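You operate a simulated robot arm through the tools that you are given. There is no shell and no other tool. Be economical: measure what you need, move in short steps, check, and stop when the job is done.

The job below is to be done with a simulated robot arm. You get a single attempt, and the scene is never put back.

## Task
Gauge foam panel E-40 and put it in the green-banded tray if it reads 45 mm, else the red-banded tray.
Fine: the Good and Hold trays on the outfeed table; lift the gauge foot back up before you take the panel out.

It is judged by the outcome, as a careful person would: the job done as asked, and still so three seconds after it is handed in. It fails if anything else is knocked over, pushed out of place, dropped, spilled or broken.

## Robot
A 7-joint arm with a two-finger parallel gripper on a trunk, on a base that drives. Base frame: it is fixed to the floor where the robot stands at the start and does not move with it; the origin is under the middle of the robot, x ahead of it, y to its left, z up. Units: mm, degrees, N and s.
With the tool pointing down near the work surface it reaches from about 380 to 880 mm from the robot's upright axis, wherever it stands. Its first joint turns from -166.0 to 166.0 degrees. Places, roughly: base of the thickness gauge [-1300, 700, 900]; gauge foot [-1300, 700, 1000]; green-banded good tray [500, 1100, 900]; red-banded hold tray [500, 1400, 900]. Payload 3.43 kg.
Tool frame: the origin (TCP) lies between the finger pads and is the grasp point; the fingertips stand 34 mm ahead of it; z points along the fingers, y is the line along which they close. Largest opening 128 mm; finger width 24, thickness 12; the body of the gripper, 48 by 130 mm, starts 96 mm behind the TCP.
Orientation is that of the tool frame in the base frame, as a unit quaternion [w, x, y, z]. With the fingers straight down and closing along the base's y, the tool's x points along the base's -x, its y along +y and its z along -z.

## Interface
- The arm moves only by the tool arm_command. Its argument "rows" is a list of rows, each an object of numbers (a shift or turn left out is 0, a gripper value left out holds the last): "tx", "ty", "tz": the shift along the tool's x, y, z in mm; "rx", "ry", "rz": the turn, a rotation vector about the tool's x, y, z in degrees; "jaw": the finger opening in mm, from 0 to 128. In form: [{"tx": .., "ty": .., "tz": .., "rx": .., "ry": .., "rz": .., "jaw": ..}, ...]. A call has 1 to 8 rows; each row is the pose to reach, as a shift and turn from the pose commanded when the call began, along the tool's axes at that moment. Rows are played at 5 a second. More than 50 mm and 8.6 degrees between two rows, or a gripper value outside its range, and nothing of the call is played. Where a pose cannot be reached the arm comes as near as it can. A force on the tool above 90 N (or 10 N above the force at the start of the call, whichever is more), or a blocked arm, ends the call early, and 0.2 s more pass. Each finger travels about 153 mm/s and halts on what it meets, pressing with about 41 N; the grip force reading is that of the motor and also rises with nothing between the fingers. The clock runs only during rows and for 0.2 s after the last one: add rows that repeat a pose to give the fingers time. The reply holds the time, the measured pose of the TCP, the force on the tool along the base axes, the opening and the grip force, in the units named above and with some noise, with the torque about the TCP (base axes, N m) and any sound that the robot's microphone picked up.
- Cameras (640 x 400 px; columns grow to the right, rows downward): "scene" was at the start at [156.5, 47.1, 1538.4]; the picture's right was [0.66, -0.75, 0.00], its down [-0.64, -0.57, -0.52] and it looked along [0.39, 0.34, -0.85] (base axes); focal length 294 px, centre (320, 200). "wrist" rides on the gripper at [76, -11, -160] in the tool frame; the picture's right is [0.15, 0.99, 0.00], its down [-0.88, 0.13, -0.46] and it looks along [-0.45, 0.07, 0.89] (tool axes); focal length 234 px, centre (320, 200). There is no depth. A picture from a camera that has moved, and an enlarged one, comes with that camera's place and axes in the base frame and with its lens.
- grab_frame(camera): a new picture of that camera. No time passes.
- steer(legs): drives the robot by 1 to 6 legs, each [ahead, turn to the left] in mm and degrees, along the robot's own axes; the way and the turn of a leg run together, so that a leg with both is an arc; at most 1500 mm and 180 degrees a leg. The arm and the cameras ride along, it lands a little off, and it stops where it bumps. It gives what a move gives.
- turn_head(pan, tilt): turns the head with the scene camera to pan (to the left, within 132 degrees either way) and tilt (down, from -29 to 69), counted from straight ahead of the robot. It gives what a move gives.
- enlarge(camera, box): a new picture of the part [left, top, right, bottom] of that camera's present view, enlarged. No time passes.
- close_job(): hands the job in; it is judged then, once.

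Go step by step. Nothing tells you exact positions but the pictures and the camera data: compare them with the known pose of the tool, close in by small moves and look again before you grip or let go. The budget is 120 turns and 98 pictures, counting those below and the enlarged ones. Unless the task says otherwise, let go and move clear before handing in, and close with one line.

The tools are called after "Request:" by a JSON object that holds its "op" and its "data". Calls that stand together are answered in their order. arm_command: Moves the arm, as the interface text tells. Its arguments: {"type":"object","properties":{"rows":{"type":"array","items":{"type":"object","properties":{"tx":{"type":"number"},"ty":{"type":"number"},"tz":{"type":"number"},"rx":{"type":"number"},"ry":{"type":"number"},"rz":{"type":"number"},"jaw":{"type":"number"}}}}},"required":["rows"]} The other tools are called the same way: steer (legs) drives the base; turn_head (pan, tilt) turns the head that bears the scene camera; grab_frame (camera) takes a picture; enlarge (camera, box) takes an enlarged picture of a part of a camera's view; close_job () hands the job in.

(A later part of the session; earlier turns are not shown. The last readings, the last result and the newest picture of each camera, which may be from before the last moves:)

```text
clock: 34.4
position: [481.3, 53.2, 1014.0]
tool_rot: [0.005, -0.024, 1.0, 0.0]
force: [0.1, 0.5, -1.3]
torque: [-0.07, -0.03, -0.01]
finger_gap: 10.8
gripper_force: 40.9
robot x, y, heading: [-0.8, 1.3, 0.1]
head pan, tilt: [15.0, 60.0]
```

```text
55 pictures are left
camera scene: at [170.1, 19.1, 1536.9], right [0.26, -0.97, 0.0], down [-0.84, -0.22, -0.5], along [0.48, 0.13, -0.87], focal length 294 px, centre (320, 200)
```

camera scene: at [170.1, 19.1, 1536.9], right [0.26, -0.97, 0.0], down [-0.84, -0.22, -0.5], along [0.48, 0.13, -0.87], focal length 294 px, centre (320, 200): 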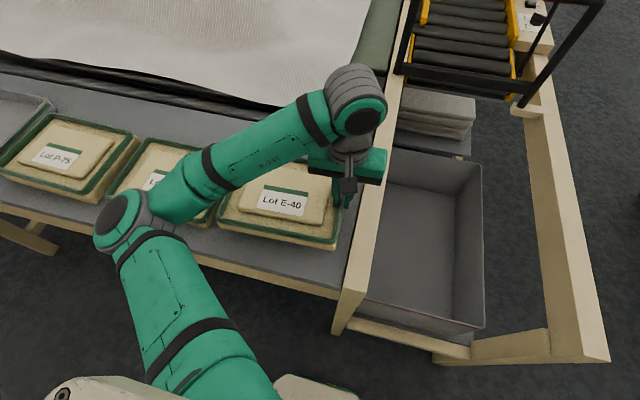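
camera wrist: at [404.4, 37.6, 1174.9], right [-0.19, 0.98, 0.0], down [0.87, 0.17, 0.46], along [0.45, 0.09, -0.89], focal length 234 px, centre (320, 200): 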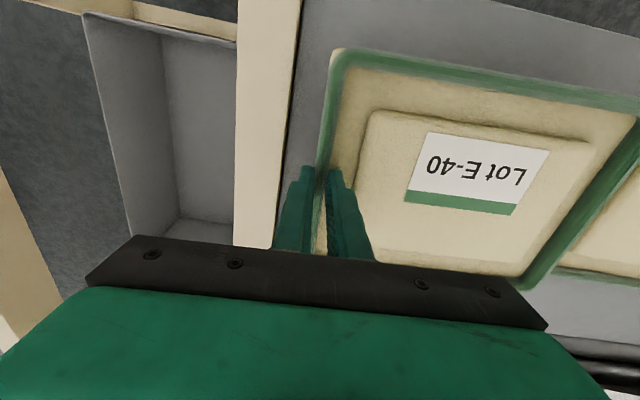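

The panel lifts level and light. I'll raise it for travel, then back off and turn around toward the gauge.

Request:
{"op": "arm_command", "data": {"rows": [{"tz": -30}, {"tz": -60}, {"tz": -90}, {"tz": -120}, {"tz": -150}, {"tz": -150}]}}

Request:
{"op": "steer", "data": {"legs": [[-300, 0], [0, 90]]}}

Request:
{"op": "turn_head", "data": {"pan": 20, "tilt": 35}}

Request:
{"op": "grab_frame", "data": {"camera": "scene"}}

```text
clock: 35.8
position: [480.5, 52.6, 1165.8]
tool_rot: [0.005, -0.025, 1.0, 0.0]
force: [0.4, 0.0, -1.6]
torque: [-0.09, -0.01, -0.02]
finger_gap: 11.0
gripper_force: 41.3
robot x, y, heading: [0.8, -0.1, 0.1]
head pan, tilt: [15.0, 60.0]
```

```text
clock: 42.2
position: [-350.5, 482.2, 1164.5]
tool_rot: [-0.004, 0.718, -0.696, -0.003]
force: [0.2, 0.2, -0.8]
torque: [0.03, -0.12, 0.03]
finger_gap: 11.1
gripper_force: 41.2
robot x, y, heading: [-306.4, -0.2, 89.0]
head pan, tilt: [15.0, 60.0]
```

```text
clock: 43.1
position: [-352.5, 483.1, 1164.1]
tool_rot: [-0.003, 0.718, -0.696, -0.004]
force: [0.5, 0.7, -1.5]
torque: [-0.02, -0.1, 0.0]
finger_gap: 11.1
gripper_force: 40.7
robot x, y, heading: [-305.2, 2.0, 89.2]
head pan, tilt: [20.0, 35.0]
```

```text
54 pictures are left
camera scene: at [-332.6, 190.5, 1571.1], right [0.95, 0.33, 0.0], down [0.19, -0.54, -0.82], along [-0.27, 0.77, -0.57], focal length 294 px, centre (320, 200)
```

scene: 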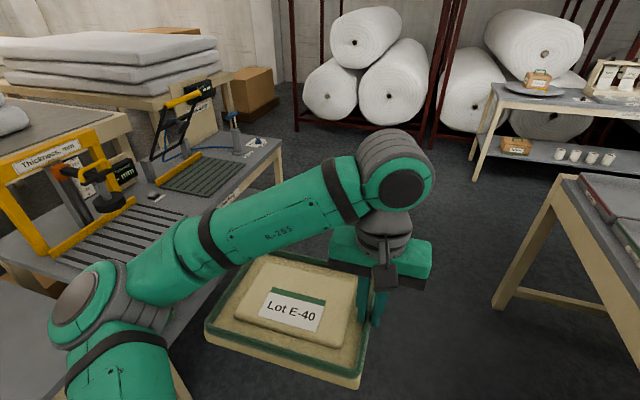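

Held steady and path ahead is clear. I'll drive forward and turn to face the gauge.

Request:
{"op": "steer", "data": {"legs": [[800, 1], [0, 90]]}}

Request:
{"op": "turn_head", "data": {"pan": 0, "tilt": 35}}

Request:
{"op": "grab_frame", "data": {"camera": "scene"}}

```text
clock: 51.7
position: [-779.9, 743.6, 1164.7]
tool_rot: [0.0, 1.0, 0.02, -0.004]
force: [0.3, -0.6, -0.3]
torque: [0.11, 0.02, -0.01]
finger_gap: 11.0
gripper_force: 41.0
robot x, y, heading: [-300.5, 794.0, 179.7]
head pan, tilt: [20.0, 35.0]
```

```text
clock: 52.5
position: [-780.1, 744.0, 1164.5]
tool_rot: [-0.001, 1.0, 0.02, -0.004]
force: [-1.1, 0.0, -1.0]
torque: [0.07, 0.02, 0.0]
finger_gap: 11.0
gripper_force: 40.8
robot x, y, heading: [-297.6, 793.1, 180.0]
head pan, tilt: [0.0, 35.0]
```

```text
53 pictures are left
camera scene: at [-490.4, 796.0, 1571.2], right [0.0, 1.0, 0.0], down [0.57, 0.0, -0.82], along [-0.82, 0.0, -0.57], focal length 294 px, centre (320, 200)
```

scene: 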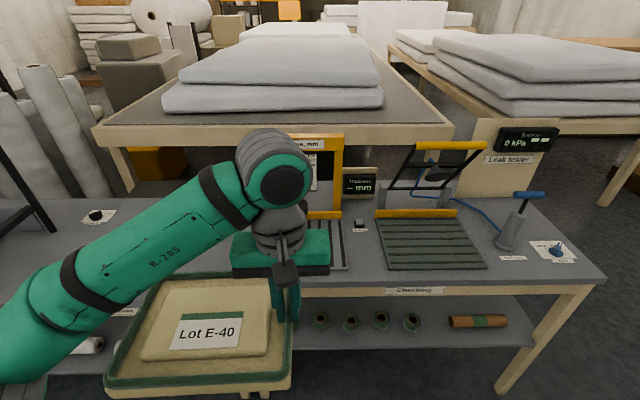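

The arm hides the gauge, so I'll swing the panel aside to my right to see it.

Request:
{"op": "arm_command", "data": {"rows": [{"ty": -45}, {"ty": -90}, {"ty": -135}, {"ty": -180}, {"ty": -225}, {"ty": -270}, {"ty": -310}, {"ty": -310}]}}

Request:
{"op": "grab_frame", "data": {"camera": "scene"}}

Request:
{"op": "enlarge", "data": {"camera": "scene", "box": [200, 120, 400, 290]}}

```text
clock: 54.3
position: [-791.3, 1053.8, 1165.3]
tool_rot: [0.0, 1.0, 0.019, -0.005]
force: [-0.3, -0.5, 0.0]
torque: [0.08, -0.02, 0.0]
finger_gap: 11.0
gripper_force: 40.8
robot x, y, heading: [-300.5, 795.9, 179.8]
head pan, tilt: [0.0, 35.0]
```

```text
52 pictures are left
camera scene: at [-490.4, 796.2, 1571.2], right [0.01, 1.0, 0.0], down [0.57, 0.0, -0.82], along [-0.82, 0.0, -0.57], focal length 294 px, centre (320, 200)
```

scene: 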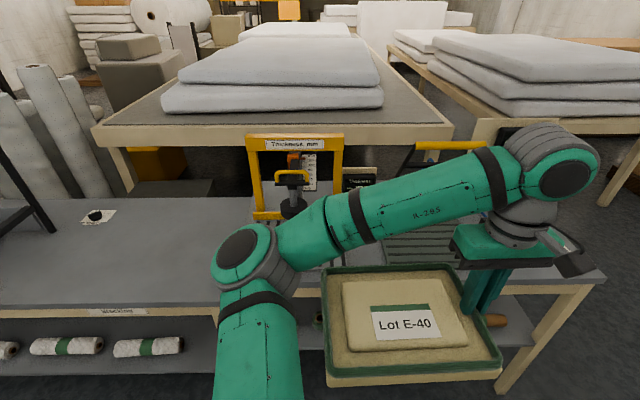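

```text
2.35 times, centred on (300, 205) of scene
camera zoom: at [-490.4, 796.2, 1571.2], right [0.01, 1.0, 0.0], down [0.57, 0.0, -0.82], along [-0.82, 0.0, -0.57], focal length 691 px, centre (367, 188)
```

zoom: 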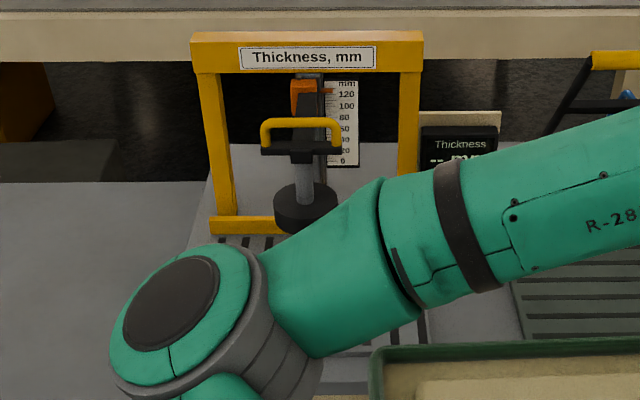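

I can see the gauge (foot, yellow handle, scale, display). I'll park the panel on my left side, drive closer, and measure it properly.

Request:
{"op": "arm_command", "data": {"rows": [{"ty": 45}, {"ty": 90}, {"ty": 135}, {"ty": 180}, {"ty": 225}, {"ty": 270}, {"ty": 315}, {"ty": 360}]}}

Request:
{"op": "arm_command", "data": {"rows": [{"ty": 45}, {"ty": 90}, {"ty": 135}, {"ty": 180}, {"ty": 220}, {"ty": 220}]}}

Request:
{"op": "steer", "data": {"legs": [[300, 0]]}}

Request:
{"op": "turn_head", "data": {"pan": 0, "tilt": 45}}

Request:
{"op": "grab_frame", "data": {"camera": "scene"}}

```text
clock: 56.1
position: [-777.4, 694.5, 1165.6]
tool_rot: [0.0, 1.0, 0.02, -0.003]
force: [0.3, 0.9, -1.3]
torque: [0.09, 0.0, -0.03]
finger_gap: 11.1
gripper_force: 41.4
robot x, y, heading: [-299.6, 792.5, 179.6]
head pan, tilt: [0.0, 35.0]
```

```text
clock: 57.5
position: [-766.6, 473.6, 1165.4]
tool_rot: [0.0, 1.0, 0.02, -0.004]
force: [0.5, 0.2, -0.7]
torque: [0.08, -0.01, -0.01]
finger_gap: 11.2
gripper_force: 40.8
robot x, y, heading: [-297.3, 794.8, 179.7]
head pan, tilt: [0.0, 35.0]
```

```text
clock: 59.5
position: [-1071.0, 477.4, 1165.8]
tool_rot: [0.0, 1.0, 0.018, -0.004]
force: [0.2, -0.8, -0.3]
torque: [0.11, 0.01, -0.02]
finger_gap: 11.1
gripper_force: 41.0
robot x, y, heading: [-602.1, 797.0, 179.5]
head pan, tilt: [0.0, 35.0]
```

```text
clock: 60.3
position: [-1071.3, 476.5, 1165.7]
tool_rot: [0.001, 1.0, 0.019, -0.005]
force: [0.1, -0.9, -1.1]
torque: [0.09, -0.03, 0.01]
finger_gap: 11.0
gripper_force: 40.9
robot x, y, heading: [-602.1, 793.3, 179.5]
head pan, tilt: [0.0, 45.0]
```

```text
50 pictures are left
camera scene: at [-785.7, 798.6, 1556.4], right [0.01, 1.0, 0.0], down [0.71, -0.01, -0.71], along [-0.71, 0.01, -0.71], focal length 294 px, centre (320, 200)
```

scene: 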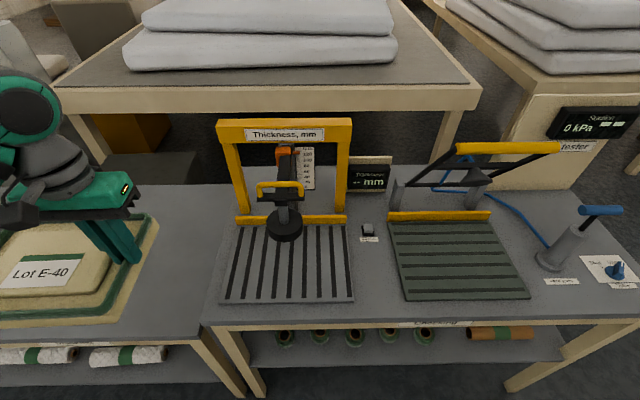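

Excellent view. Zooming in on the gauge.

Request:
{"op": "enlarge", "data": {"camera": "scene", "box": [200, 110, 400, 310]}}

```text
2.00 times, centred on (300, 210) of scene
camera zoom: at [-785.7, 798.6, 1556.4], right [0.01, 1.0, 0.0], down [0.71, -0.01, -0.71], along [-0.71, 0.01, -0.71], focal length 588 px, centre (360, 180)
```

zoom: 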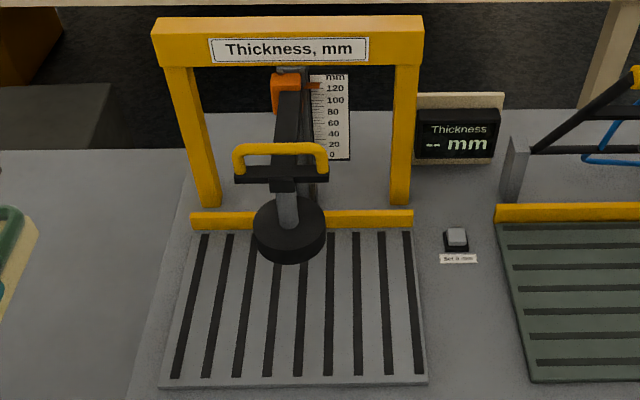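

The foot is around [-1235, 720], base from x≈-1116 to the fence at ≈-1366, foot about 120 mm above the base. I'll bring the panel across in front of the gauge, straighten its yaw, and lower it in front of the foot.

Request:
{"op": "arm_command", "data": {"rows": [{"ty": -48, "tx": 10}, {"ty": -96, "tx": 20}, {"ty": -144, "tx": 30}, {"ty": -192, "tx": 30}, {"ty": -240, "tx": 30}, {"ty": -288, "tx": 30}, {"ty": -336, "tx": 30}, {"ty": -384, "tx": 30, "rz": 2.2}]}}

Request:
{"op": "arm_command", "data": {"rows": [{"tz": 45}, {"tz": 90}, {"tz": 135}, {"tz": 180}, {"tz": 180}]}}

Request:
{"op": "grab_frame", "data": {"camera": "scene"}}

```text
clock: 62.1
position: [-1053.6, 863.8, 1167.4]
tool_rot: [0.0, 1.0, 0.0, -0.004]
force: [0.2, -0.7, -0.5]
torque: [0.15, 0.02, 0.01]
finger_gap: 11.1
gripper_force: 41.1
robot x, y, heading: [-598.3, 793.7, 179.6]
head pan, tilt: [0.0, 45.0]
```

```text
clock: 63.3
position: [-1056.5, 863.4, 987.1]
tool_rot: [0.0, 1.0, -0.001, -0.004]
force: [-0.6, -0.5, -1.8]
torque: [0.05, 0.03, -0.02]
finger_gap: 11.1
gripper_force: 40.5
robot x, y, heading: [-597.7, 791.9, 179.4]
head pan, tilt: [0.0, 45.0]
```

```text
48 pictures are left
camera scene: at [-785.7, 798.7, 1556.4], right [0.01, 1.0, 0.0], down [0.71, -0.01, -0.71], along [-0.71, 0.01, -0.71], focal length 294 px, centre (320, 200)
```

scene: 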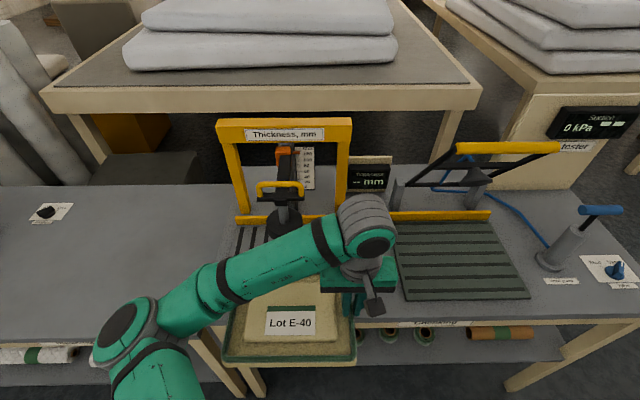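

Request:
{"op": "arm_command", "data": {"rows": [{"tx": -30}, {"tx": -60}, {"tx": -85}, {"tx": -85}]}}

Request:
{"op": "enlarge", "data": {"camera": "scene", "box": [180, 110, 420, 370]}}

```text
clock: 64.3
position: [-1141.5, 863.0, 986.0]
tool_rot: [0.0, 1.0, 0.0, -0.005]
force: [-0.5, -0.5, -0.7]
torque: [0.11, -0.01, -0.02]
finger_gap: 11.1
gripper_force: 41.0
robot x, y, heading: [-599.3, 792.3, 179.4]
head pan, tilt: [0.0, 45.0]
```

```text
1.54 times, centred on (300, 240) of scene
camera zoom: at [-785.7, 798.7, 1556.4], right [0.01, 1.0, 0.0], down [0.71, -0.01, -0.71], along [-0.71, 0.01, -0.71], focal length 452 px, centre (351, 138)
```

zoom: 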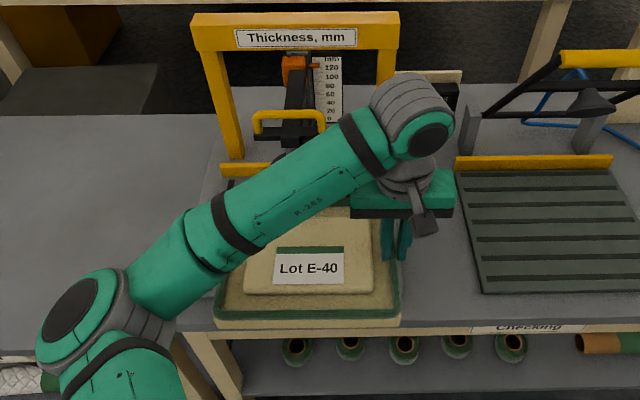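

Request:
{"op": "arm_command", "data": {"rows": [{"tz": 5}, {"tz": 10}, {"tz": 15}, {"tz": 15}]}}

Request:
{"op": "turn_head", "data": {"pan": -20, "tilt": 50}}

Request:
{"op": "enlarge", "data": {"camera": "scene", "box": [100, 60, 420, 380]}}

Request:
{"op": "grab_frame", "data": {"camera": "wrist"}}

```text
clock: 65.3
position: [-1142.6, 862.2, 971.4]
tool_rot: [0.0, 1.0, -0.002, -0.004]
force: [-0.6, 0.0, -0.3]
torque: [0.12, 0.02, 0.01]
finger_gap: 11.2
gripper_force: 40.9
robot x, y, heading: [-599.1, 798.3, 179.4]
head pan, tilt: [0.0, 45.0]
```

```text
clock: 66.1
position: [-1141.6, 861.6, 971.0]
tool_rot: [0.0, 1.0, -0.001, -0.004]
force: [0.6, 0.1, -0.9]
torque: [0.1, 0.03, 0.0]
finger_gap: 10.9
gripper_force: 40.6
robot x, y, heading: [-597.0, 793.6, 179.5]
head pan, tilt: [-20.0, 50.0]
```

```text
1.25 times, centred on (260, 220) of scene
camera zoom: at [-776.5, 824.9, 1549.5], right [0.35, 0.94, 0.0], down [0.72, -0.27, -0.64], along [-0.6, 0.22, -0.77], focal length 367 px, centre (395, 175)
```

zoom: 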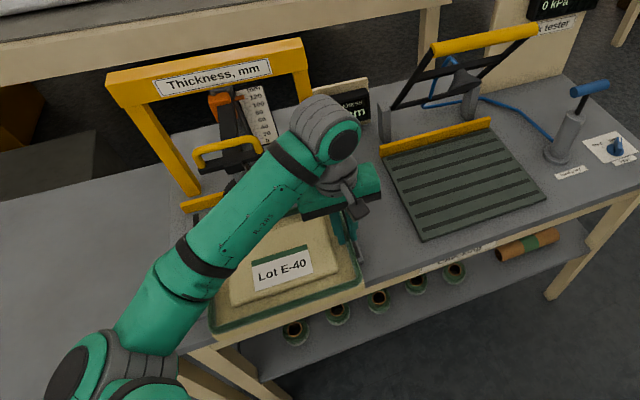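

```text
45 pictures are left
camera wrist: at [-1065.8, 873.3, 1131.0], right [0.15, -0.99, 0.0], down [-0.88, -0.13, 0.46], along [-0.46, -0.07, -0.89], focal length 234 px, centre (320, 200)
```

wrist: 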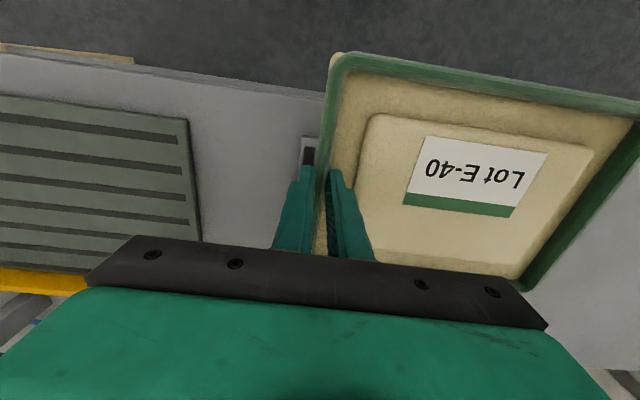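

Measurements agree: base z≈860, x −1125…−1375, foot over its centre (~[−1250, 718]). I'll lower 25 mm more and slide in under the foot.

Request:
{"op": "arm_command", "data": {"rows": [{"tz": 8}, {"tz": 16}, {"tz": 24}, {"tz": 24}]}}

Request:
{"op": "arm_command", "data": {"rows": [{"tx": -20}, {"tx": -40}, {"tx": -60}, {"tx": -80}, {"tx": -95}, {"tx": -108}, {"tx": -108}]}}

Request:
{"op": "grab_frame", "data": {"camera": "scene"}}

Request:
{"op": "grab_frame", "data": {"camera": "wrist"}}

```text
clock: 67.1
position: [-1142.2, 861.4, 947.6]
tool_rot: [0.0, 1.0, 0.0, -0.005]
force: [0.1, 0.3, -0.5]
torque: [0.1, 0.01, 0.0]
finger_gap: 11.2
gripper_force: 40.7
robot x, y, heading: [-601.8, 795.5, 179.5]
head pan, tilt: [-20.0, 50.0]
```

```text
clock: 68.7
position: [-1252.5, 863.3, 948.5]
tool_rot: [0.0, 1.0, -0.001, -0.004]
force: [0.4, 0.0, -0.9]
torque: [0.11, 0.02, 0.01]
finger_gap: 11.1
gripper_force: 41.3
robot x, y, heading: [-601.9, 796.0, 179.4]
head pan, tilt: [-20.0, 50.0]
```

```text
44 pictures are left
camera scene: at [-776.5, 825.0, 1549.5], right [0.35, 0.94, 0.0], down [0.72, -0.27, -0.64], along [-0.6, 0.22, -0.77], focal length 294 px, centre (320, 200)
```

scene: 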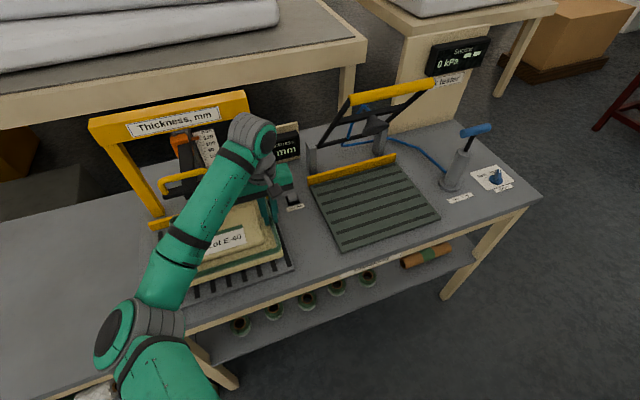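

```text
43 pictures are left
camera wrist: at [-1175.4, 873.4, 1108.5], right [0.15, -0.99, 0.0], down [-0.88, -0.13, 0.46], along [-0.46, -0.07, -0.89], focal length 234 px, centre (320, 200)
```

wrist: 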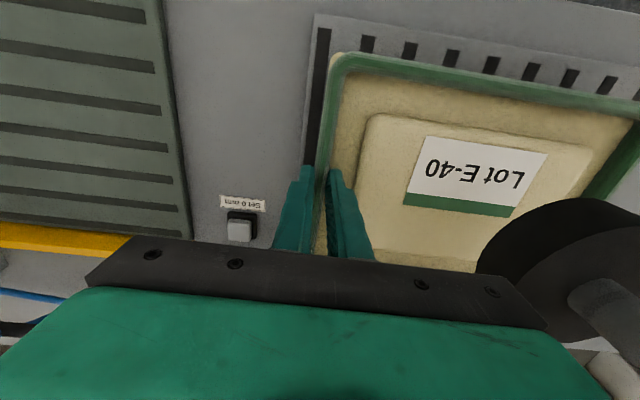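

Panel is under the foot with the crown beneath it. Lowering it onto the base gently.

Request:
{"op": "arm_command", "data": {"rows": [{"tz": 3}, {"tz": 6}, {"tz": 9}, {"tz": 9}]}}

Request:
{"op": "arm_command", "data": {"rows": [{"tz": 2}, {"tz": 4}, {"tz": 6}, {"tz": 6}]}}

Request:
{"op": "enlarge", "data": {"camera": "scene", "box": [140, 170, 320, 310]}}

```text
clock: 69.7
position: [-1249.5, 861.9, 940.0]
tool_rot: [0.0, 1.0, 0.0, -0.005]
force: [-0.6, 0.2, -0.5]
torque: [0.1, -0.04, 0.0]
finger_gap: 10.9
gripper_force: 41.3
robot x, y, heading: [-600.2, 795.2, 179.4]
head pan, tilt: [-20.0, 50.0]
```

```text
clock: 70.7
position: [-1249.3, 861.5, 932.7]
tool_rot: [0.0, 1.0, 0.0, -0.005]
force: [-0.3, -0.1, -1.3]
torque: [0.13, 0.02, 0.0]
finger_gap: 11.1
gripper_force: 40.3
robot x, y, heading: [-597.6, 794.3, 179.3]
head pan, tilt: [-20.0, 50.0]
```

```text
2.86 times, centred on (230, 240) of scene
camera zoom: at [-776.5, 825.0, 1549.5], right [0.35, 0.94, 0.0], down [0.72, -0.27, -0.64], along [-0.6, 0.22, -0.77], focal length 840 px, centre (577, 86)
```

zoom: 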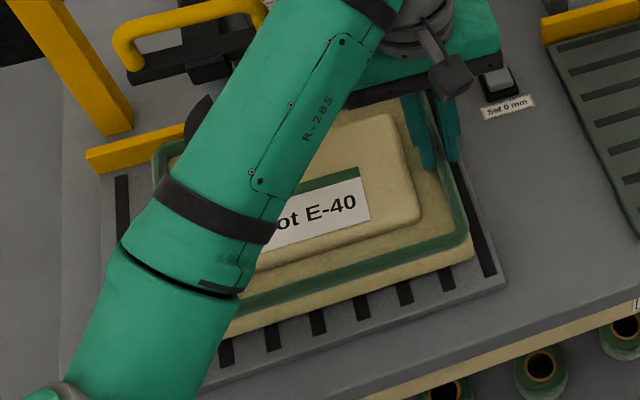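

Request:
{"op": "arm_command", "data": {"rows": [{"tz": 2}, {"tz": 4}, {"tz": 6}, {"tz": 6}]}}

Request:
{"op": "arm_command", "data": {"rows": [{"tz": 2}, {"tz": 4}, {"tz": 4}]}}

Request:
{"op": "enlarge", "data": {"camera": "scene", "box": [200, 200, 320, 280]}}

```text
clock: 71.7
position: [-1249.9, 862.2, 927.8]
tool_rot: [0.0, 1.0, -0.001, -0.006]
force: [1.8, 1.2, 13.1]
torque: [-0.01, -0.34, 0.01]
finger_gap: 10.8
gripper_force: 41.1
robot x, y, heading: [-597.8, 794.7, 179.6]
head pan, tilt: [-20.0, 50.0]
```

```text
clock: 72.5
position: [-1250.4, 860.5, 925.9]
tool_rot: [-0.001, 1.0, 0.001, -0.009]
force: [4.4, 3.7, 65.8]
torque: [-0.07, -0.18, -0.12]
finger_gap: 11.0
gripper_force: 40.8
robot x, y, heading: [-600.2, 795.5, 179.1]
head pan, tilt: [-20.0, 50.0]
```

```text
5.00 times, centred on (260, 240) of scene
camera zoom: at [-774.6, 824.9, 1549.7], right [0.35, 0.94, 0.0], down [0.72, -0.27, -0.64], along [-0.6, 0.22, -0.77], focal length 1469 px, centre (620, 0)
```

zoom: 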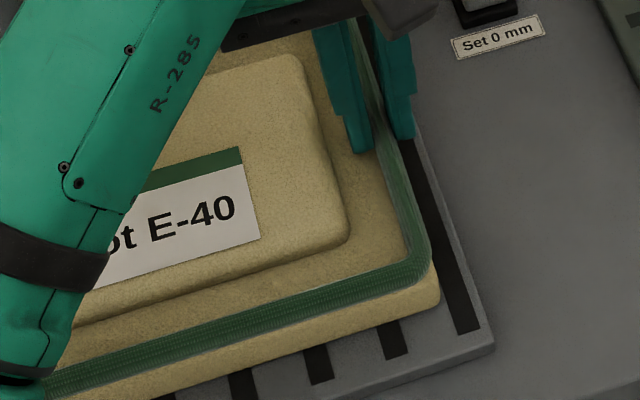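

It's seated (contact at TCP z≈928). Relieving the press, then opening and rising clear.

Request:
{"op": "arm_command", "data": {"rows": [{"tz": -4}, {"tz": -7}, {"tz": -7}]}}

Request:
{"op": "arm_command", "data": {"rows": [{"jaw": 18}, {"jaw": 24}, {"jaw": 24}]}}

Request:
{"op": "grab_frame", "data": {"camera": "wrist"}}

```text
clock: 73.3
position: [-1250.2, 863.9, 930.8]
tool_rot: [0.001, 1.0, 0.0, -0.003]
force: [-0.3, 0.4, -0.3]
torque: [0.11, 0.0, 0.02]
finger_gap: 11.1
gripper_force: 41.3
robot x, y, heading: [-597.5, 796.7, 179.3]
head pan, tilt: [-20.0, 50.0]
```

```text
clock: 74.1
position: [-1250.5, 862.7, 931.7]
tool_rot: [-0.001, 1.0, -0.001, -0.004]
force: [-0.1, -0.4, -0.3]
torque: [0.01, 0.03, -0.01]
finger_gap: 24.2
gripper_force: 0.0
robot x, y, heading: [-602.5, 796.9, 179.5]
head pan, tilt: [-20.0, 50.0]
```

```text
40 pictures are left
camera wrist: at [-1173.6, 873.4, 1090.5], right [0.15, -0.99, 0.0], down [-0.88, -0.13, 0.46], along [-0.46, -0.07, -0.89], focal length 234 px, centre (320, 200)
```

wrist: 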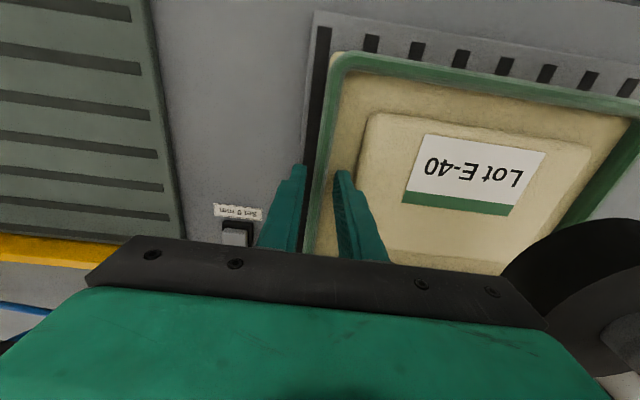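

The panel is released on the base. I'll back the gripper out, rise above the handle and rotate so the fingers can straddle the yellow bail.

Request:
{"op": "arm_command", "data": {"rows": [{"tz": -15}, {"tz": -35}, {"tz": -35, "tx": 40}, {"tz": -35, "tx": 85}, {"tz": -35, "tx": 130}, {"tz": -80, "tx": 150}, {"tz": -130, "tx": 150}, {"tz": -180, "tx": 150}]}}

Request:
{"op": "arm_command", "data": {"rows": [{"tz": -45, "rz": -7.5}, {"tz": -90, "rz": -15}, {"tz": -135, "rz": -22.5}, {"tz": -150, "rz": -30}, {"tz": -150, "rz": -37.5}, {"tz": -150, "rz": -45}, {"tz": -150, "rz": -45}]}}

Request:
{"op": "arm_command", "data": {"rows": [{"rz": -7.5, "jaw": 60}, {"rz": -15}, {"rz": -22.5}, {"rz": -30}, {"rz": -37.5}, {"rz": -45}, {"rz": -45}]}}

Request:
{"op": "turn_head", "data": {"pan": 0, "tilt": 40}}

Request:
{"op": "grab_frame", "data": {"camera": "scene"}}

```text
clock: 75.9
position: [-1099.0, 862.6, 1110.6]
tool_rot: [0.001, 1.0, 0.0, -0.004]
force: [-0.2, -0.1, 0.0]
torque: [-0.01, 0.01, -0.03]
finger_gap: 24.0
gripper_force: 0.1
robot x, y, heading: [-600.1, 795.0, 179.4]
head pan, tilt: [-20.0, 50.0]
```

```text
clock: 77.5
position: [-1097.5, 860.7, 1260.3]
tool_rot: [-0.002, 0.924, 0.383, -0.004]
force: [-0.2, 0.4, 0.3]
torque: [-0.02, -0.01, 0.03]
finger_gap: 24.0
gripper_force: 0.1
robot x, y, heading: [-599.0, 791.5, 179.4]
head pan, tilt: [-20.0, 50.0]
```

```text
clock: 79.1
position: [-1097.7, 861.7, 1258.2]
tool_rot: [-0.003, 0.708, 0.707, -0.003]
force: [0.0, -0.3, -0.9]
torque: [0.01, -0.03, 0.03]
finger_gap: 59.9
gripper_force: 0.0
robot x, y, heading: [-601.9, 794.3, 179.4]
head pan, tilt: [-20.0, 50.0]
```

```text
clock: 79.9
position: [-1097.9, 862.1, 1259.0]
tool_rot: [-0.003, 0.707, 0.707, -0.003]
force: [0.2, 0.1, 0.6]
torque: [0.04, 0.02, -0.01]
finger_gap: 59.9
gripper_force: 0.0
robot x, y, heading: [-602.5, 794.7, 179.3]
head pan, tilt: [0.0, 40.0]
```

```text
39 pictures are left
camera scene: at [-789.3, 798.8, 1563.6], right [0.01, 1.0, 0.0], down [0.64, -0.01, -0.77], along [-0.77, 0.01, -0.64], focal length 294 px, centre (320, 200)
```

scene: 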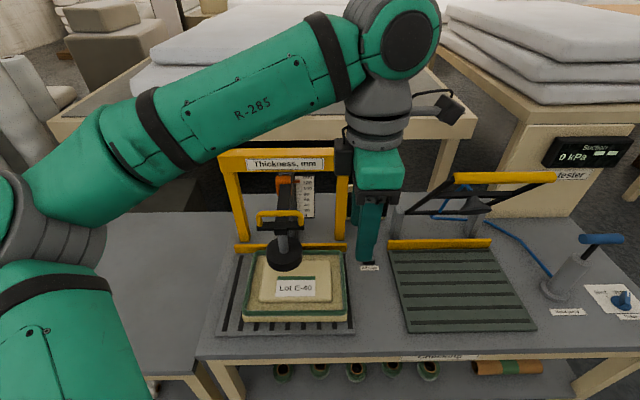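

Panel sits squarely under the foot. Moving over the bail.

Request:
{"op": "arm_command", "data": {"rows": [{"tx": -30, "ty": -25}, {"tx": -60, "ty": -50}, {"tx": -90, "ty": -75}, {"tx": -120, "ty": -100}, {"tx": -143, "ty": -120}, {"tx": -143, "ty": -120}]}}

Request:
{"op": "grab_frame", "data": {"camera": "wrist"}}

Request:
{"op": "enlarge", "data": {"camera": "scene", "box": [200, 130, 380, 290]}}

```text
clock: 81.3
position: [-1217.0, 719.6, 1258.8]
tool_rot: [-0.003, 0.707, 0.707, -0.003]
force: [-0.5, 0.0, 0.0]
torque: [0.02, -0.03, -0.03]
finger_gap: 59.9
gripper_force: 0.2
robot x, y, heading: [-599.6, 793.7, 179.5]
head pan, tilt: [0.0, 40.0]
```

```text
38 pictures are left
camera wrist: at [-1228.0, 795.1, 1419.7], right [0.99, 0.15, -0.01], down [0.13, -0.88, 0.45], along [0.06, -0.45, -0.89], focal length 234 px, centre (320, 200)
```

wrist: 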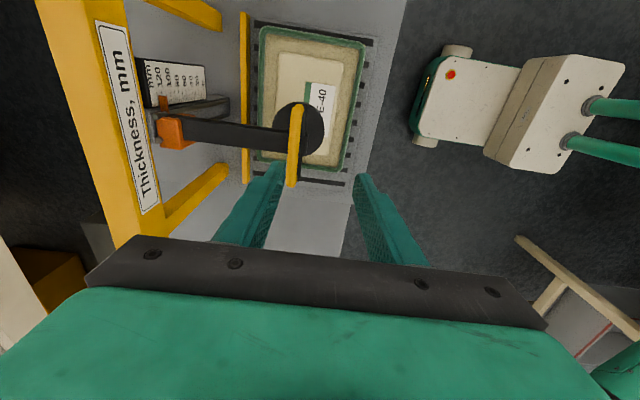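

```text
2.50 times, centred on (290, 210) of scene
camera zoom: at [-789.3, 798.7, 1563.6], right [0.01, 1.0, 0.0], down [0.64, -0.01, -0.77], along [-0.77, 0.01, -0.64], focal length 734 px, centre (395, 175)
```

zoom: 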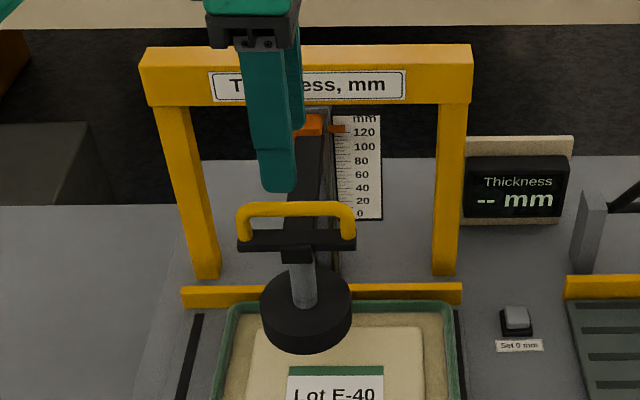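

Bail is at about [-1249, 722, 1146]. Aligning and descending part way with a 40 mm jaw.

Request:
{"op": "arm_command", "data": {"rows": [{"tx": 2, "ty": -32, "jaw": 44}, {"tx": 2, "ty": -32, "tz": 30}, {"tx": 2, "ty": -32, "tz": 62}, {"tx": 2, "ty": -32, "tz": 62}]}}

Request:
{"op": "enlarge", "data": {"camera": "wrist", "box": [200, 60, 440, 240]}}

Request:
{"op": "enlarge", "data": {"camera": "scene", "box": [220, 140, 360, 280]}}

```text
clock: 82.3
position: [-1251.2, 720.6, 1197.7]
tool_rot: [-0.003, 0.707, 0.707, -0.003]
force: [0.4, 0.0, -0.9]
torque: [0.02, 0.0, 0.03]
finger_gap: 44.0
gripper_force: 0.1
robot x, y, heading: [-602.5, 792.8, 179.4]
head pan, tilt: [0.0, 40.0]
```

```text
2.22 times, centred on (320, 150) of wrist
camera zoom: at [-1261.3, 797.0, 1357.5], right [0.99, 0.15, -0.01], down [0.13, -0.88, 0.45], along [0.06, -0.45, -0.89], focal length 520 px, centre (320, 311)
```

zoom: 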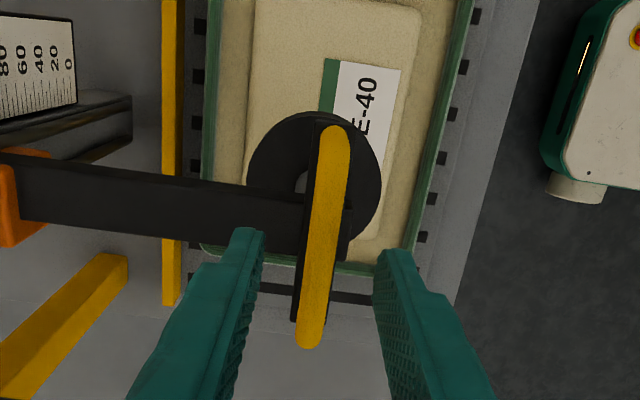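

```text
2.86 times, centred on (290, 210) of scene
camera zoom: at [-789.4, 798.7, 1563.6], right [0.01, 1.0, 0.0], down [0.64, -0.01, -0.77], along [-0.77, 0.01, -0.64], focal length 840 px, centre (406, 171)
```

zoom: 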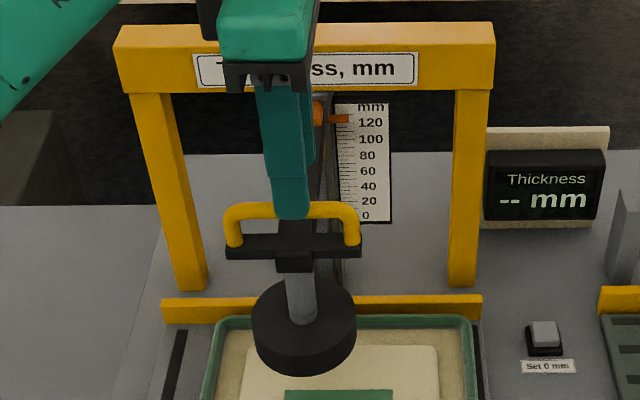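

Well centred on the bail. Descending to straddle it and closing.

Request:
{"op": "arm_command", "data": {"rows": [{"tz": 12}, {"tz": 24}, {"tz": 34}, {"tz": 34}]}}

Request:
{"op": "arm_command", "data": {"rows": [{"jaw": 25}, {"jaw": 4}, {"jaw": 4}, {"jaw": 4}]}}

Request:
{"op": "enlarge", "data": {"camera": "wrist", "box": [200, 60, 440, 240]}}

Request:
{"op": "enlarge", "data": {"camera": "scene", "box": [220, 140, 360, 280]}}

```text
clock: 83.3
position: [-1249.6, 720.7, 1163.6]
tool_rot: [-0.003, 0.708, 0.706, -0.003]
force: [-0.3, 0.5, 0.8]
torque: [-0.01, -0.01, 0.01]
finger_gap: 44.1
gripper_force: 0.1
robot x, y, heading: [-601.4, 798.4, 179.5]
head pan, tilt: [0.0, 40.0]
```

```text
clock: 84.3
position: [-1250.8, 720.2, 1164.0]
tool_rot: [-0.004, 0.707, 0.707, -0.003]
force: [2.6, 0.8, -2.2]
torque: [0.06, -0.04, 0.72]
finger_gap: 12.6
gripper_force: 45.5
robot x, y, heading: [-603.8, 795.8, 179.5]
head pan, tilt: [0.0, 40.0]
```

```text
2.22 times, centred on (320, 150) of wrist
camera zoom: at [-1260.8, 796.8, 1324.7], right [0.99, 0.15, -0.01], down [0.13, -0.88, 0.45], along [0.06, -0.45, -0.89], focal length 520 px, centre (320, 311)
```

zoom: 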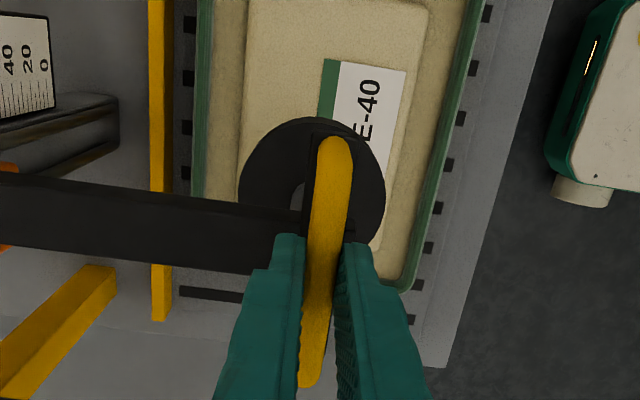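

```text
2.86 times, centred on (290, 210) of scene
camera zoom: at [-789.3, 798.8, 1563.7], right [0.01, 1.0, 0.0], down [0.64, -0.01, -0.77], along [-0.77, 0.01, -0.64], focal length 840 px, centre (406, 171)
```

zoom: 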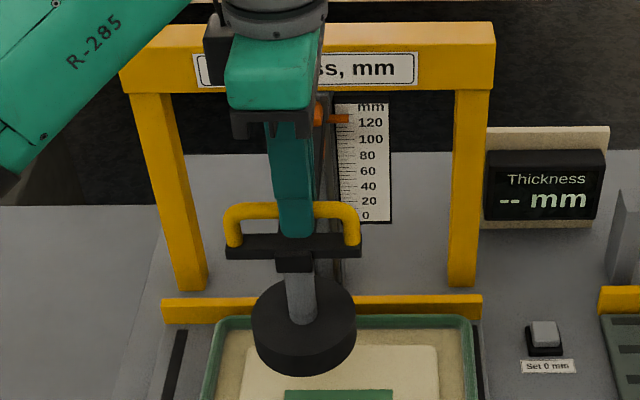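

Gripping the bail at 12.6 mm. Drawing the foot down.

Request:
{"op": "arm_command", "data": {"rows": [{"tz": 8}, {"tz": 18}, {"tz": 30}, {"tz": 42}, {"tz": 54}, {"tz": 62}, {"tz": 62}]}}

Request:
{"op": "enlarge", "data": {"camera": "scene", "box": [220, 140, 360, 300]}}

```text
clock: 85.9
position: [-1249.4, 720.8, 1103.5]
tool_rot: [-0.003, 0.707, 0.707, -0.002]
force: [34.5, 2.3, -3.5]
torque: [-0.07, -0.8, 0.8]
finger_gap: 12.6
gripper_force: 45.0
robot x, y, heading: [-597.7, 794.8, 179.7]
head pan, tilt: [0.0, 40.0]
```

```text
2.50 times, centred on (290, 220) of scene
camera zoom: at [-788.0, 798.8, 1563.8], right [0.01, 1.0, 0.0], down [0.64, -0.01, -0.77], along [-0.77, 0.01, -0.64], focal length 734 px, centre (395, 150)
```

zoom: 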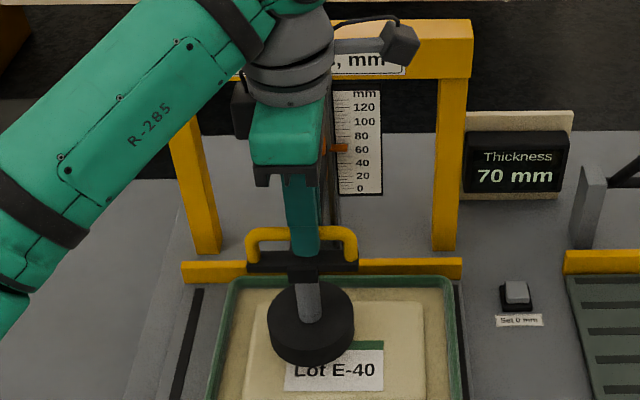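

The display is live (70 mm with the foot still above the panel). Continuing down gently until it touches.

Request:
{"op": "arm_command", "data": {"rows": [{"tz": 4}, {"tz": 8}, {"tz": 12}, {"tz": 16}, {"tz": 16}]}}

Request:
{"op": "enlarge", "data": {"camera": "scene", "box": [220, 140, 360, 300]}}

```text
clock: 87.1
position: [-1250.8, 722.0, 1088.0]
tool_rot: [-0.003, 0.707, 0.707, -0.003]
force: [30.4, 8.9, -3.7]
torque: [0.34, -0.61, 0.77]
finger_gap: 12.8
gripper_force: 44.8
robot x, y, heading: [-599.8, 798.0, 179.5]
head pan, tilt: [0.0, 40.0]
```

```text
2.50 times, centred on (290, 220) of scene
camera zoom: at [-788.3, 799.1, 1563.8], right [0.01, 1.0, 0.0], down [0.64, -0.01, -0.77], along [-0.77, 0.01, -0.64], focal length 734 px, centre (395, 150)
```

zoom: 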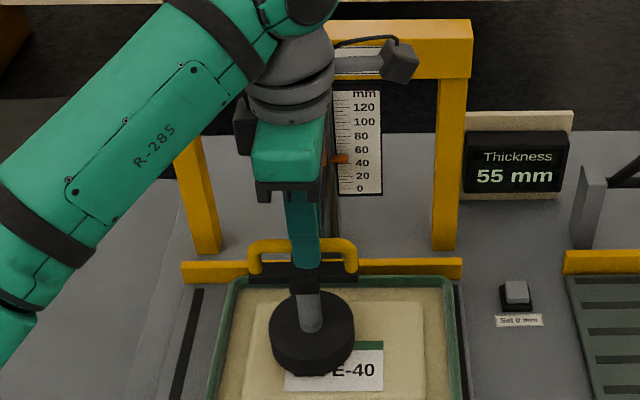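

Request:
{"op": "arm_command", "data": {"rows": [{"tz": 3}, {"tz": 6}, {"tz": 9}, {"tz": 9}]}}

Request:
{"op": "arm_command", "data": {"rows": [{"tz": 2}, {"tz": 3}, {"tz": 3}]}}

Request:
{"op": "enlarge", "data": {"camera": "scene", "box": [220, 140, 360, 300]}}

```text
clock: 88.1
position: [-1251.6, 720.5, 1079.2]
tool_rot: [-0.004, 0.708, 0.706, -0.004]
force: [28.3, 8.3, 17.1]
torque: [0.08, -0.64, 0.77]
finger_gap: 12.7
gripper_force: 45.1
robot x, y, heading: [-604.2, 793.6, 179.7]
head pan, tilt: [0.0, 40.0]
```

```text
clock: 88.9
position: [-1250.1, 721.1, 1079.0]
tool_rot: [-0.006, 0.707, 0.707, -0.005]
force: [28.2, 6.7, 69.4]
torque: [0.08, -0.69, 0.7]
finger_gap: 12.7
gripper_force: 45.0
robot x, y, heading: [-604.5, 799.5, 179.5]
head pan, tilt: [0.0, 40.0]
```

```text
2.50 times, centred on (290, 220) of scene
camera zoom: at [-786.4, 799.2, 1564.1], right [0.01, 1.0, 0.0], down [0.64, -0.01, -0.77], along [-0.77, 0.01, -0.64], focal length 734 px, centre (395, 150)
```

zoom: 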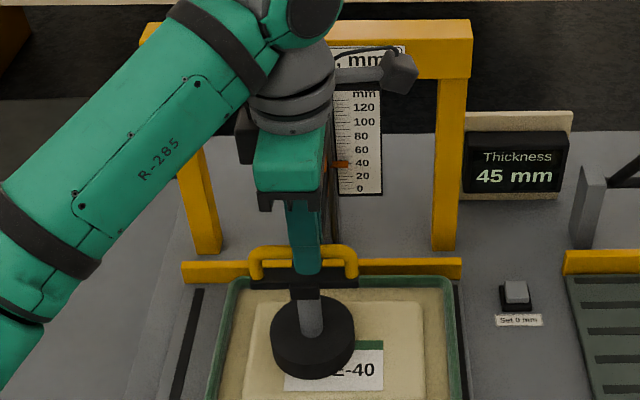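

The display reads 45 mm with the foot down. I'll ease off the press to confirm the reading at light contact.

Request:
{"op": "arm_command", "data": {"rows": [{"tz": -2}, {"tz": -3.2}, {"tz": -3.2}]}}

Request:
{"op": "enlarge", "data": {"camera": "scene", "box": [280, 150, 350, 220]}}

```text
clock: 89.7
position: [-1249.9, 720.2, 1079.7]
tool_rot: [-0.002, 0.707, 0.707, -0.002]
force: [35.6, 0.7, 38.3]
torque: [0.63, -0.73, 0.72]
finger_gap: 12.6
gripper_force: 45.1
robot x, y, heading: [-599.8, 793.0, 179.6]
head pan, tilt: [0.0, 40.0]
```

```text
5.71 times, centred on (315, 185) of scene
camera zoom: at [-786.8, 798.8, 1564.0], right [0.01, 1.0, 0.0], down [0.64, -0.01, -0.77], along [-0.77, 0.01, -0.64], focal length 1679 px, centre (349, 286)
```

zoom: 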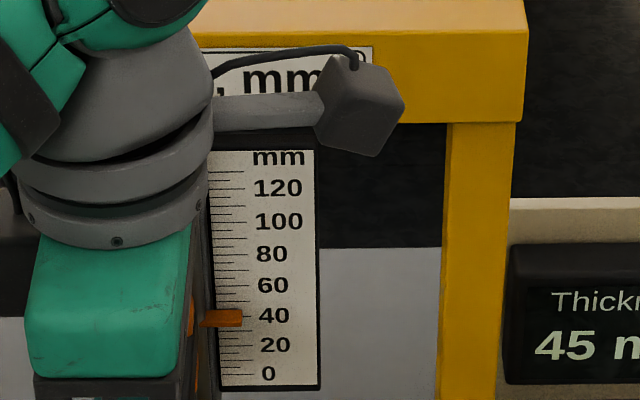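

Reading holds steady at 45 mm. Now lifting the foot fully back up.

Request:
{"op": "arm_command", "data": {"rows": [{"tz": -12}, {"tz": -26}, {"tz": -40}, {"tz": -54}, {"tz": -68}, {"tz": -80}, {"tz": -84}, {"tz": -84}]}}

Request:
{"op": "enlarge", "data": {"camera": "scene", "box": [220, 140, 360, 300]}}

```text
clock: 91.5
position: [-1250.9, 721.1, 1161.0]
tool_rot: [-0.003, 0.707, 0.707, -0.003]
force: [17.9, -5.3, 4.3]
torque: [0.05, -0.36, 0.68]
finger_gap: 12.5
gripper_force: 44.6
robot x, y, heading: [-597.6, 795.0, 179.3]
head pan, tilt: [0.0, 40.0]
```

```text
2.50 times, centred on (290, 220) of scene
camera zoom: at [-788.6, 798.5, 1563.8], right [0.01, 1.0, 0.0], down [0.64, -0.01, -0.77], along [-0.77, 0.01, -0.64], focal length 734 px, centre (395, 150)
```

zoom: 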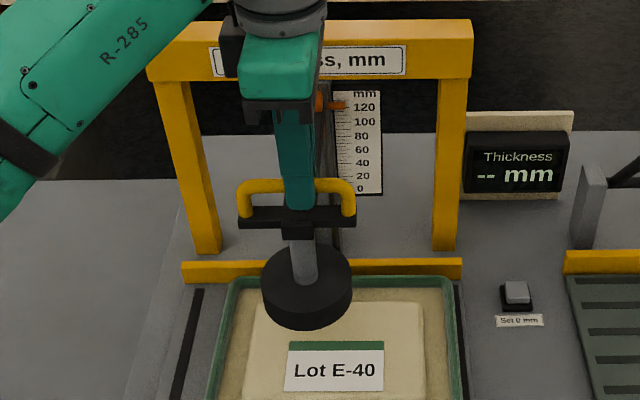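

Foot is back up. Releasing the bail and rising clear.

Request:
{"op": "arm_command", "data": {"rows": [{"jaw": 20}, {"jaw": 44}, {"jaw": 44}, {"jaw": 44, "tz": -30}, {"jaw": 44, "tz": -65}, {"jaw": 44, "tz": -100}, {"jaw": 44, "tz": -100}]}}

Request:
{"op": "grab_frame", "data": {"camera": "scene"}}

```text
clock: 93.1
position: [-1248.4, 720.0, 1262.3]
tool_rot: [-0.003, 0.706, 0.708, -0.003]
force: [0.1, -0.5, -0.5]
torque: [0.01, 0.01, -0.04]
finger_gap: 43.7
gripper_force: 0.0
robot x, y, heading: [-598.4, 792.9, 179.5]
head pan, tilt: [0.0, 40.0]
```

```text
27 pictures are left
camera scene: at [-789.4, 798.7, 1563.6], right [0.01, 1.0, 0.0], down [0.64, -0.01, -0.77], along [-0.77, 0.01, -0.64], focal length 294 px, centre (320, 200)
```

scene: 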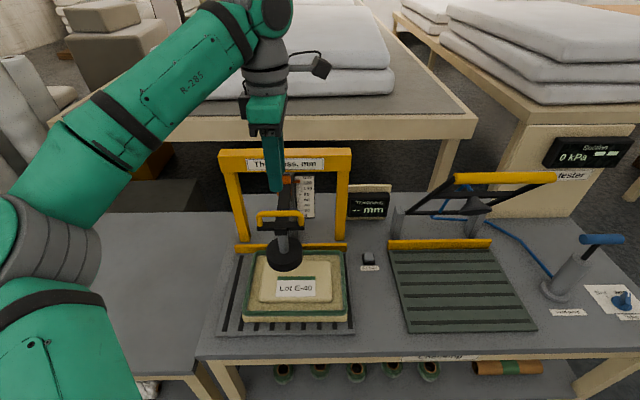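

Request:
{"op": "enlarge", "data": {"camera": "scene", "box": [275, 160, 345, 230]}}

Request:
{"op": "arm_command", "data": {"rows": [{"ty": 30, "tx": 30}, {"ty": 60, "tx": 60}, {"ty": 90, "tx": 90}, {"ty": 120, "tx": 120}, {"ty": 150, "tx": 143}, {"ty": 150, "tx": 143}]}}

Request:
{"op": "arm_command", "data": {"rows": [{"rz": 7.5, "jaw": 26}, {"rz": 15}, {"rz": 22.5}, {"rz": 30}, {"rz": 37.5}, {"rz": 45}]}}

Request:
{"op": "arm_command", "data": {"rows": [{"rz": 7.5}, {"rz": 15}, {"rz": 22.5}, {"rz": 30}, {"rz": 37.5}, {"rz": 45}, {"rz": 45}]}}

```text
5.71 times, centred on (310, 195) of scene
camera zoom: at [-789.4, 798.7, 1563.6], right [0.01, 1.0, 0.0], down [0.64, -0.01, -0.77], along [-0.77, 0.01, -0.64], focal length 1679 px, centre (377, 229)
```

zoom: 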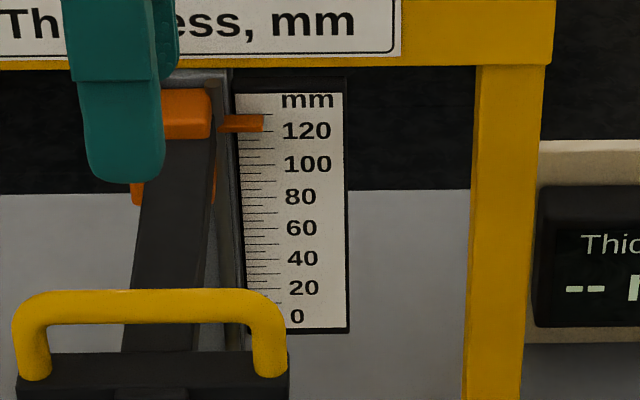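

```text
clock: 94.5
position: [-1098.4, 863.9, 1261.0]
tool_rot: [-0.002, 0.708, 0.706, -0.003]
force: [0.6, 0.3, -0.2]
torque: [0.02, -0.01, -0.05]
finger_gap: 44.1
gripper_force: 0.1
robot x, y, heading: [-597.5, 794.7, 179.6]
head pan, tilt: [0.0, 40.0]
```

```text
clock: 95.9
position: [-1099.2, 863.4, 1259.6]
tool_rot: [-0.001, 0.925, 0.381, -0.003]
force: [-0.2, 0.6, 0.4]
torque: [0.0, 0.03, 0.03]
finger_gap: 26.0
gripper_force: 0.0
robot x, y, heading: [-601.1, 796.8, 179.5]
head pan, tilt: [0.0, 40.0]
```

```text
clock: 97.5
position: [-1099.2, 863.3, 1261.0]
tool_rot: [0.0, 1.0, -0.002, -0.004]
force: [0.4, 0.3, 0.2]
torque: [-0.01, -0.02, -0.02]
finger_gap: 25.9
gripper_force: 0.1
robot x, y, heading: [-599.9, 792.2, 179.5]
head pan, tilt: [0.0, 40.0]
```

Now lowering in front of the base, then sliding in over the rim's right end.

Request:
{"op": "arm_command", "data": {"rows": [{"tz": 48}, {"tz": 96}, {"tz": 144}, {"tz": 192}, {"tz": 240}, {"tz": 288}, {"tz": 288}]}}

Request:
{"op": "arm_command", "data": {"rows": [{"tx": -40}, {"tx": -80}, {"tx": -120}, {"tx": -151}, {"tx": -151}, {"tx": -151, "tz": 18}, {"tx": -151, "tz": 18}]}}

Request:
{"op": "enlarge", "data": {"camera": "wrist", "box": [240, 110, 400, 230]}}

```text
clock: 99.1
position: [-1098.8, 863.2, 969.7]
tool_rot: [0.0, 1.0, -0.001, -0.004]
force: [-0.2, 0.2, 0.0]
torque: [0.01, 0.0, -0.02]
finger_gap: 26.0
gripper_force: 0.0
robot x, y, heading: [-598.4, 794.3, 179.4]
head pan, tilt: [0.0, 40.0]
```

```text
clock: 100.7
position: [-1250.4, 864.8, 954.7]
tool_rot: [0.0, 1.0, 0.0, -0.004]
force: [0.2, -0.3, 1.0]
torque: [-0.01, 0.01, -0.01]
finger_gap: 25.8
gripper_force: 0.0
robot x, y, heading: [-599.2, 792.6, 179.1]
head pan, tilt: [0.0, 40.0]
```

```text
3.33 times, centred on (320, 170) of wrist
camera zoom: at [-1175.9, 876.1, 1115.0], right [0.15, -0.99, 0.0], down [-0.88, -0.13, 0.46], along [-0.46, -0.07, -0.89], focal length 781 px, centre (320, 300)
```

zoom: 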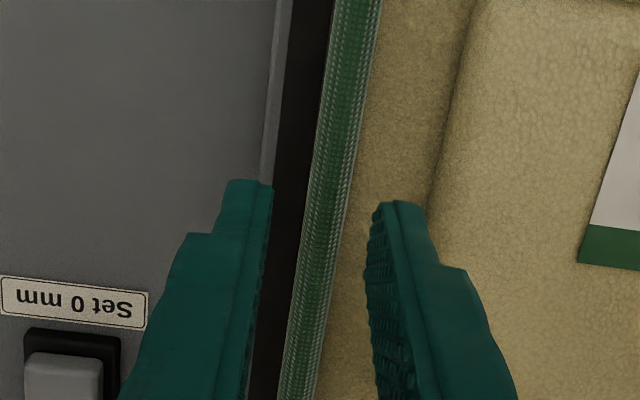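

Aligned exactly as before. Lowering to the ledge and gripping.

Request:
{"op": "arm_command", "data": {"rows": [{"tz": 8}, {"tz": 16}, {"tz": 23}, {"tz": 23}, {"tz": 23, "jaw": 14}, {"tz": 23, "jaw": 4}, {"tz": 23, "jaw": 4}, {"tz": 23, "jaw": 4}]}}

Request:
{"op": "arm_command", "data": {"rows": [{"tz": -5}, {"tz": -10}, {"tz": -18}, {"tz": -18}]}}

Request:
{"op": "grab_frame", "data": {"camera": "wrist"}}

```text
clock: 102.5
position: [-1254.0, 865.8, 931.8]
tool_rot: [0.0, 1.0, -0.001, -0.004]
force: [-0.6, -0.2, 0.5]
torque: [0.04, 0.06, -0.03]
finger_gap: 10.9
gripper_force: 41.2
robot x, y, heading: [-600.4, 791.1, 179.5]
head pan, tilt: [0.0, 40.0]
```

```text
clock: 103.5
position: [-1253.3, 865.5, 951.1]
tool_rot: [0.0, 1.0, -0.001, -0.004]
force: [0.8, 0.1, -0.6]
torque: [0.1, 0.02, 0.02]
finger_gap: 10.8
gripper_force: 40.6
robot x, y, heading: [-600.6, 794.7, 179.6]
head pan, tilt: [0.0, 40.0]
```

```text
24 pictures are left
camera wrist: at [-1177.5, 875.8, 1110.3], right [0.15, -0.99, 0.0], down [-0.88, -0.13, 0.46], along [-0.46, -0.07, -0.89], focal length 234 px, centre (320, 200)
```

wrist: 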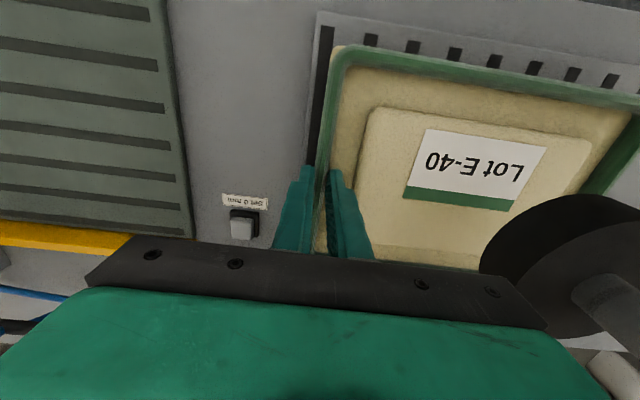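

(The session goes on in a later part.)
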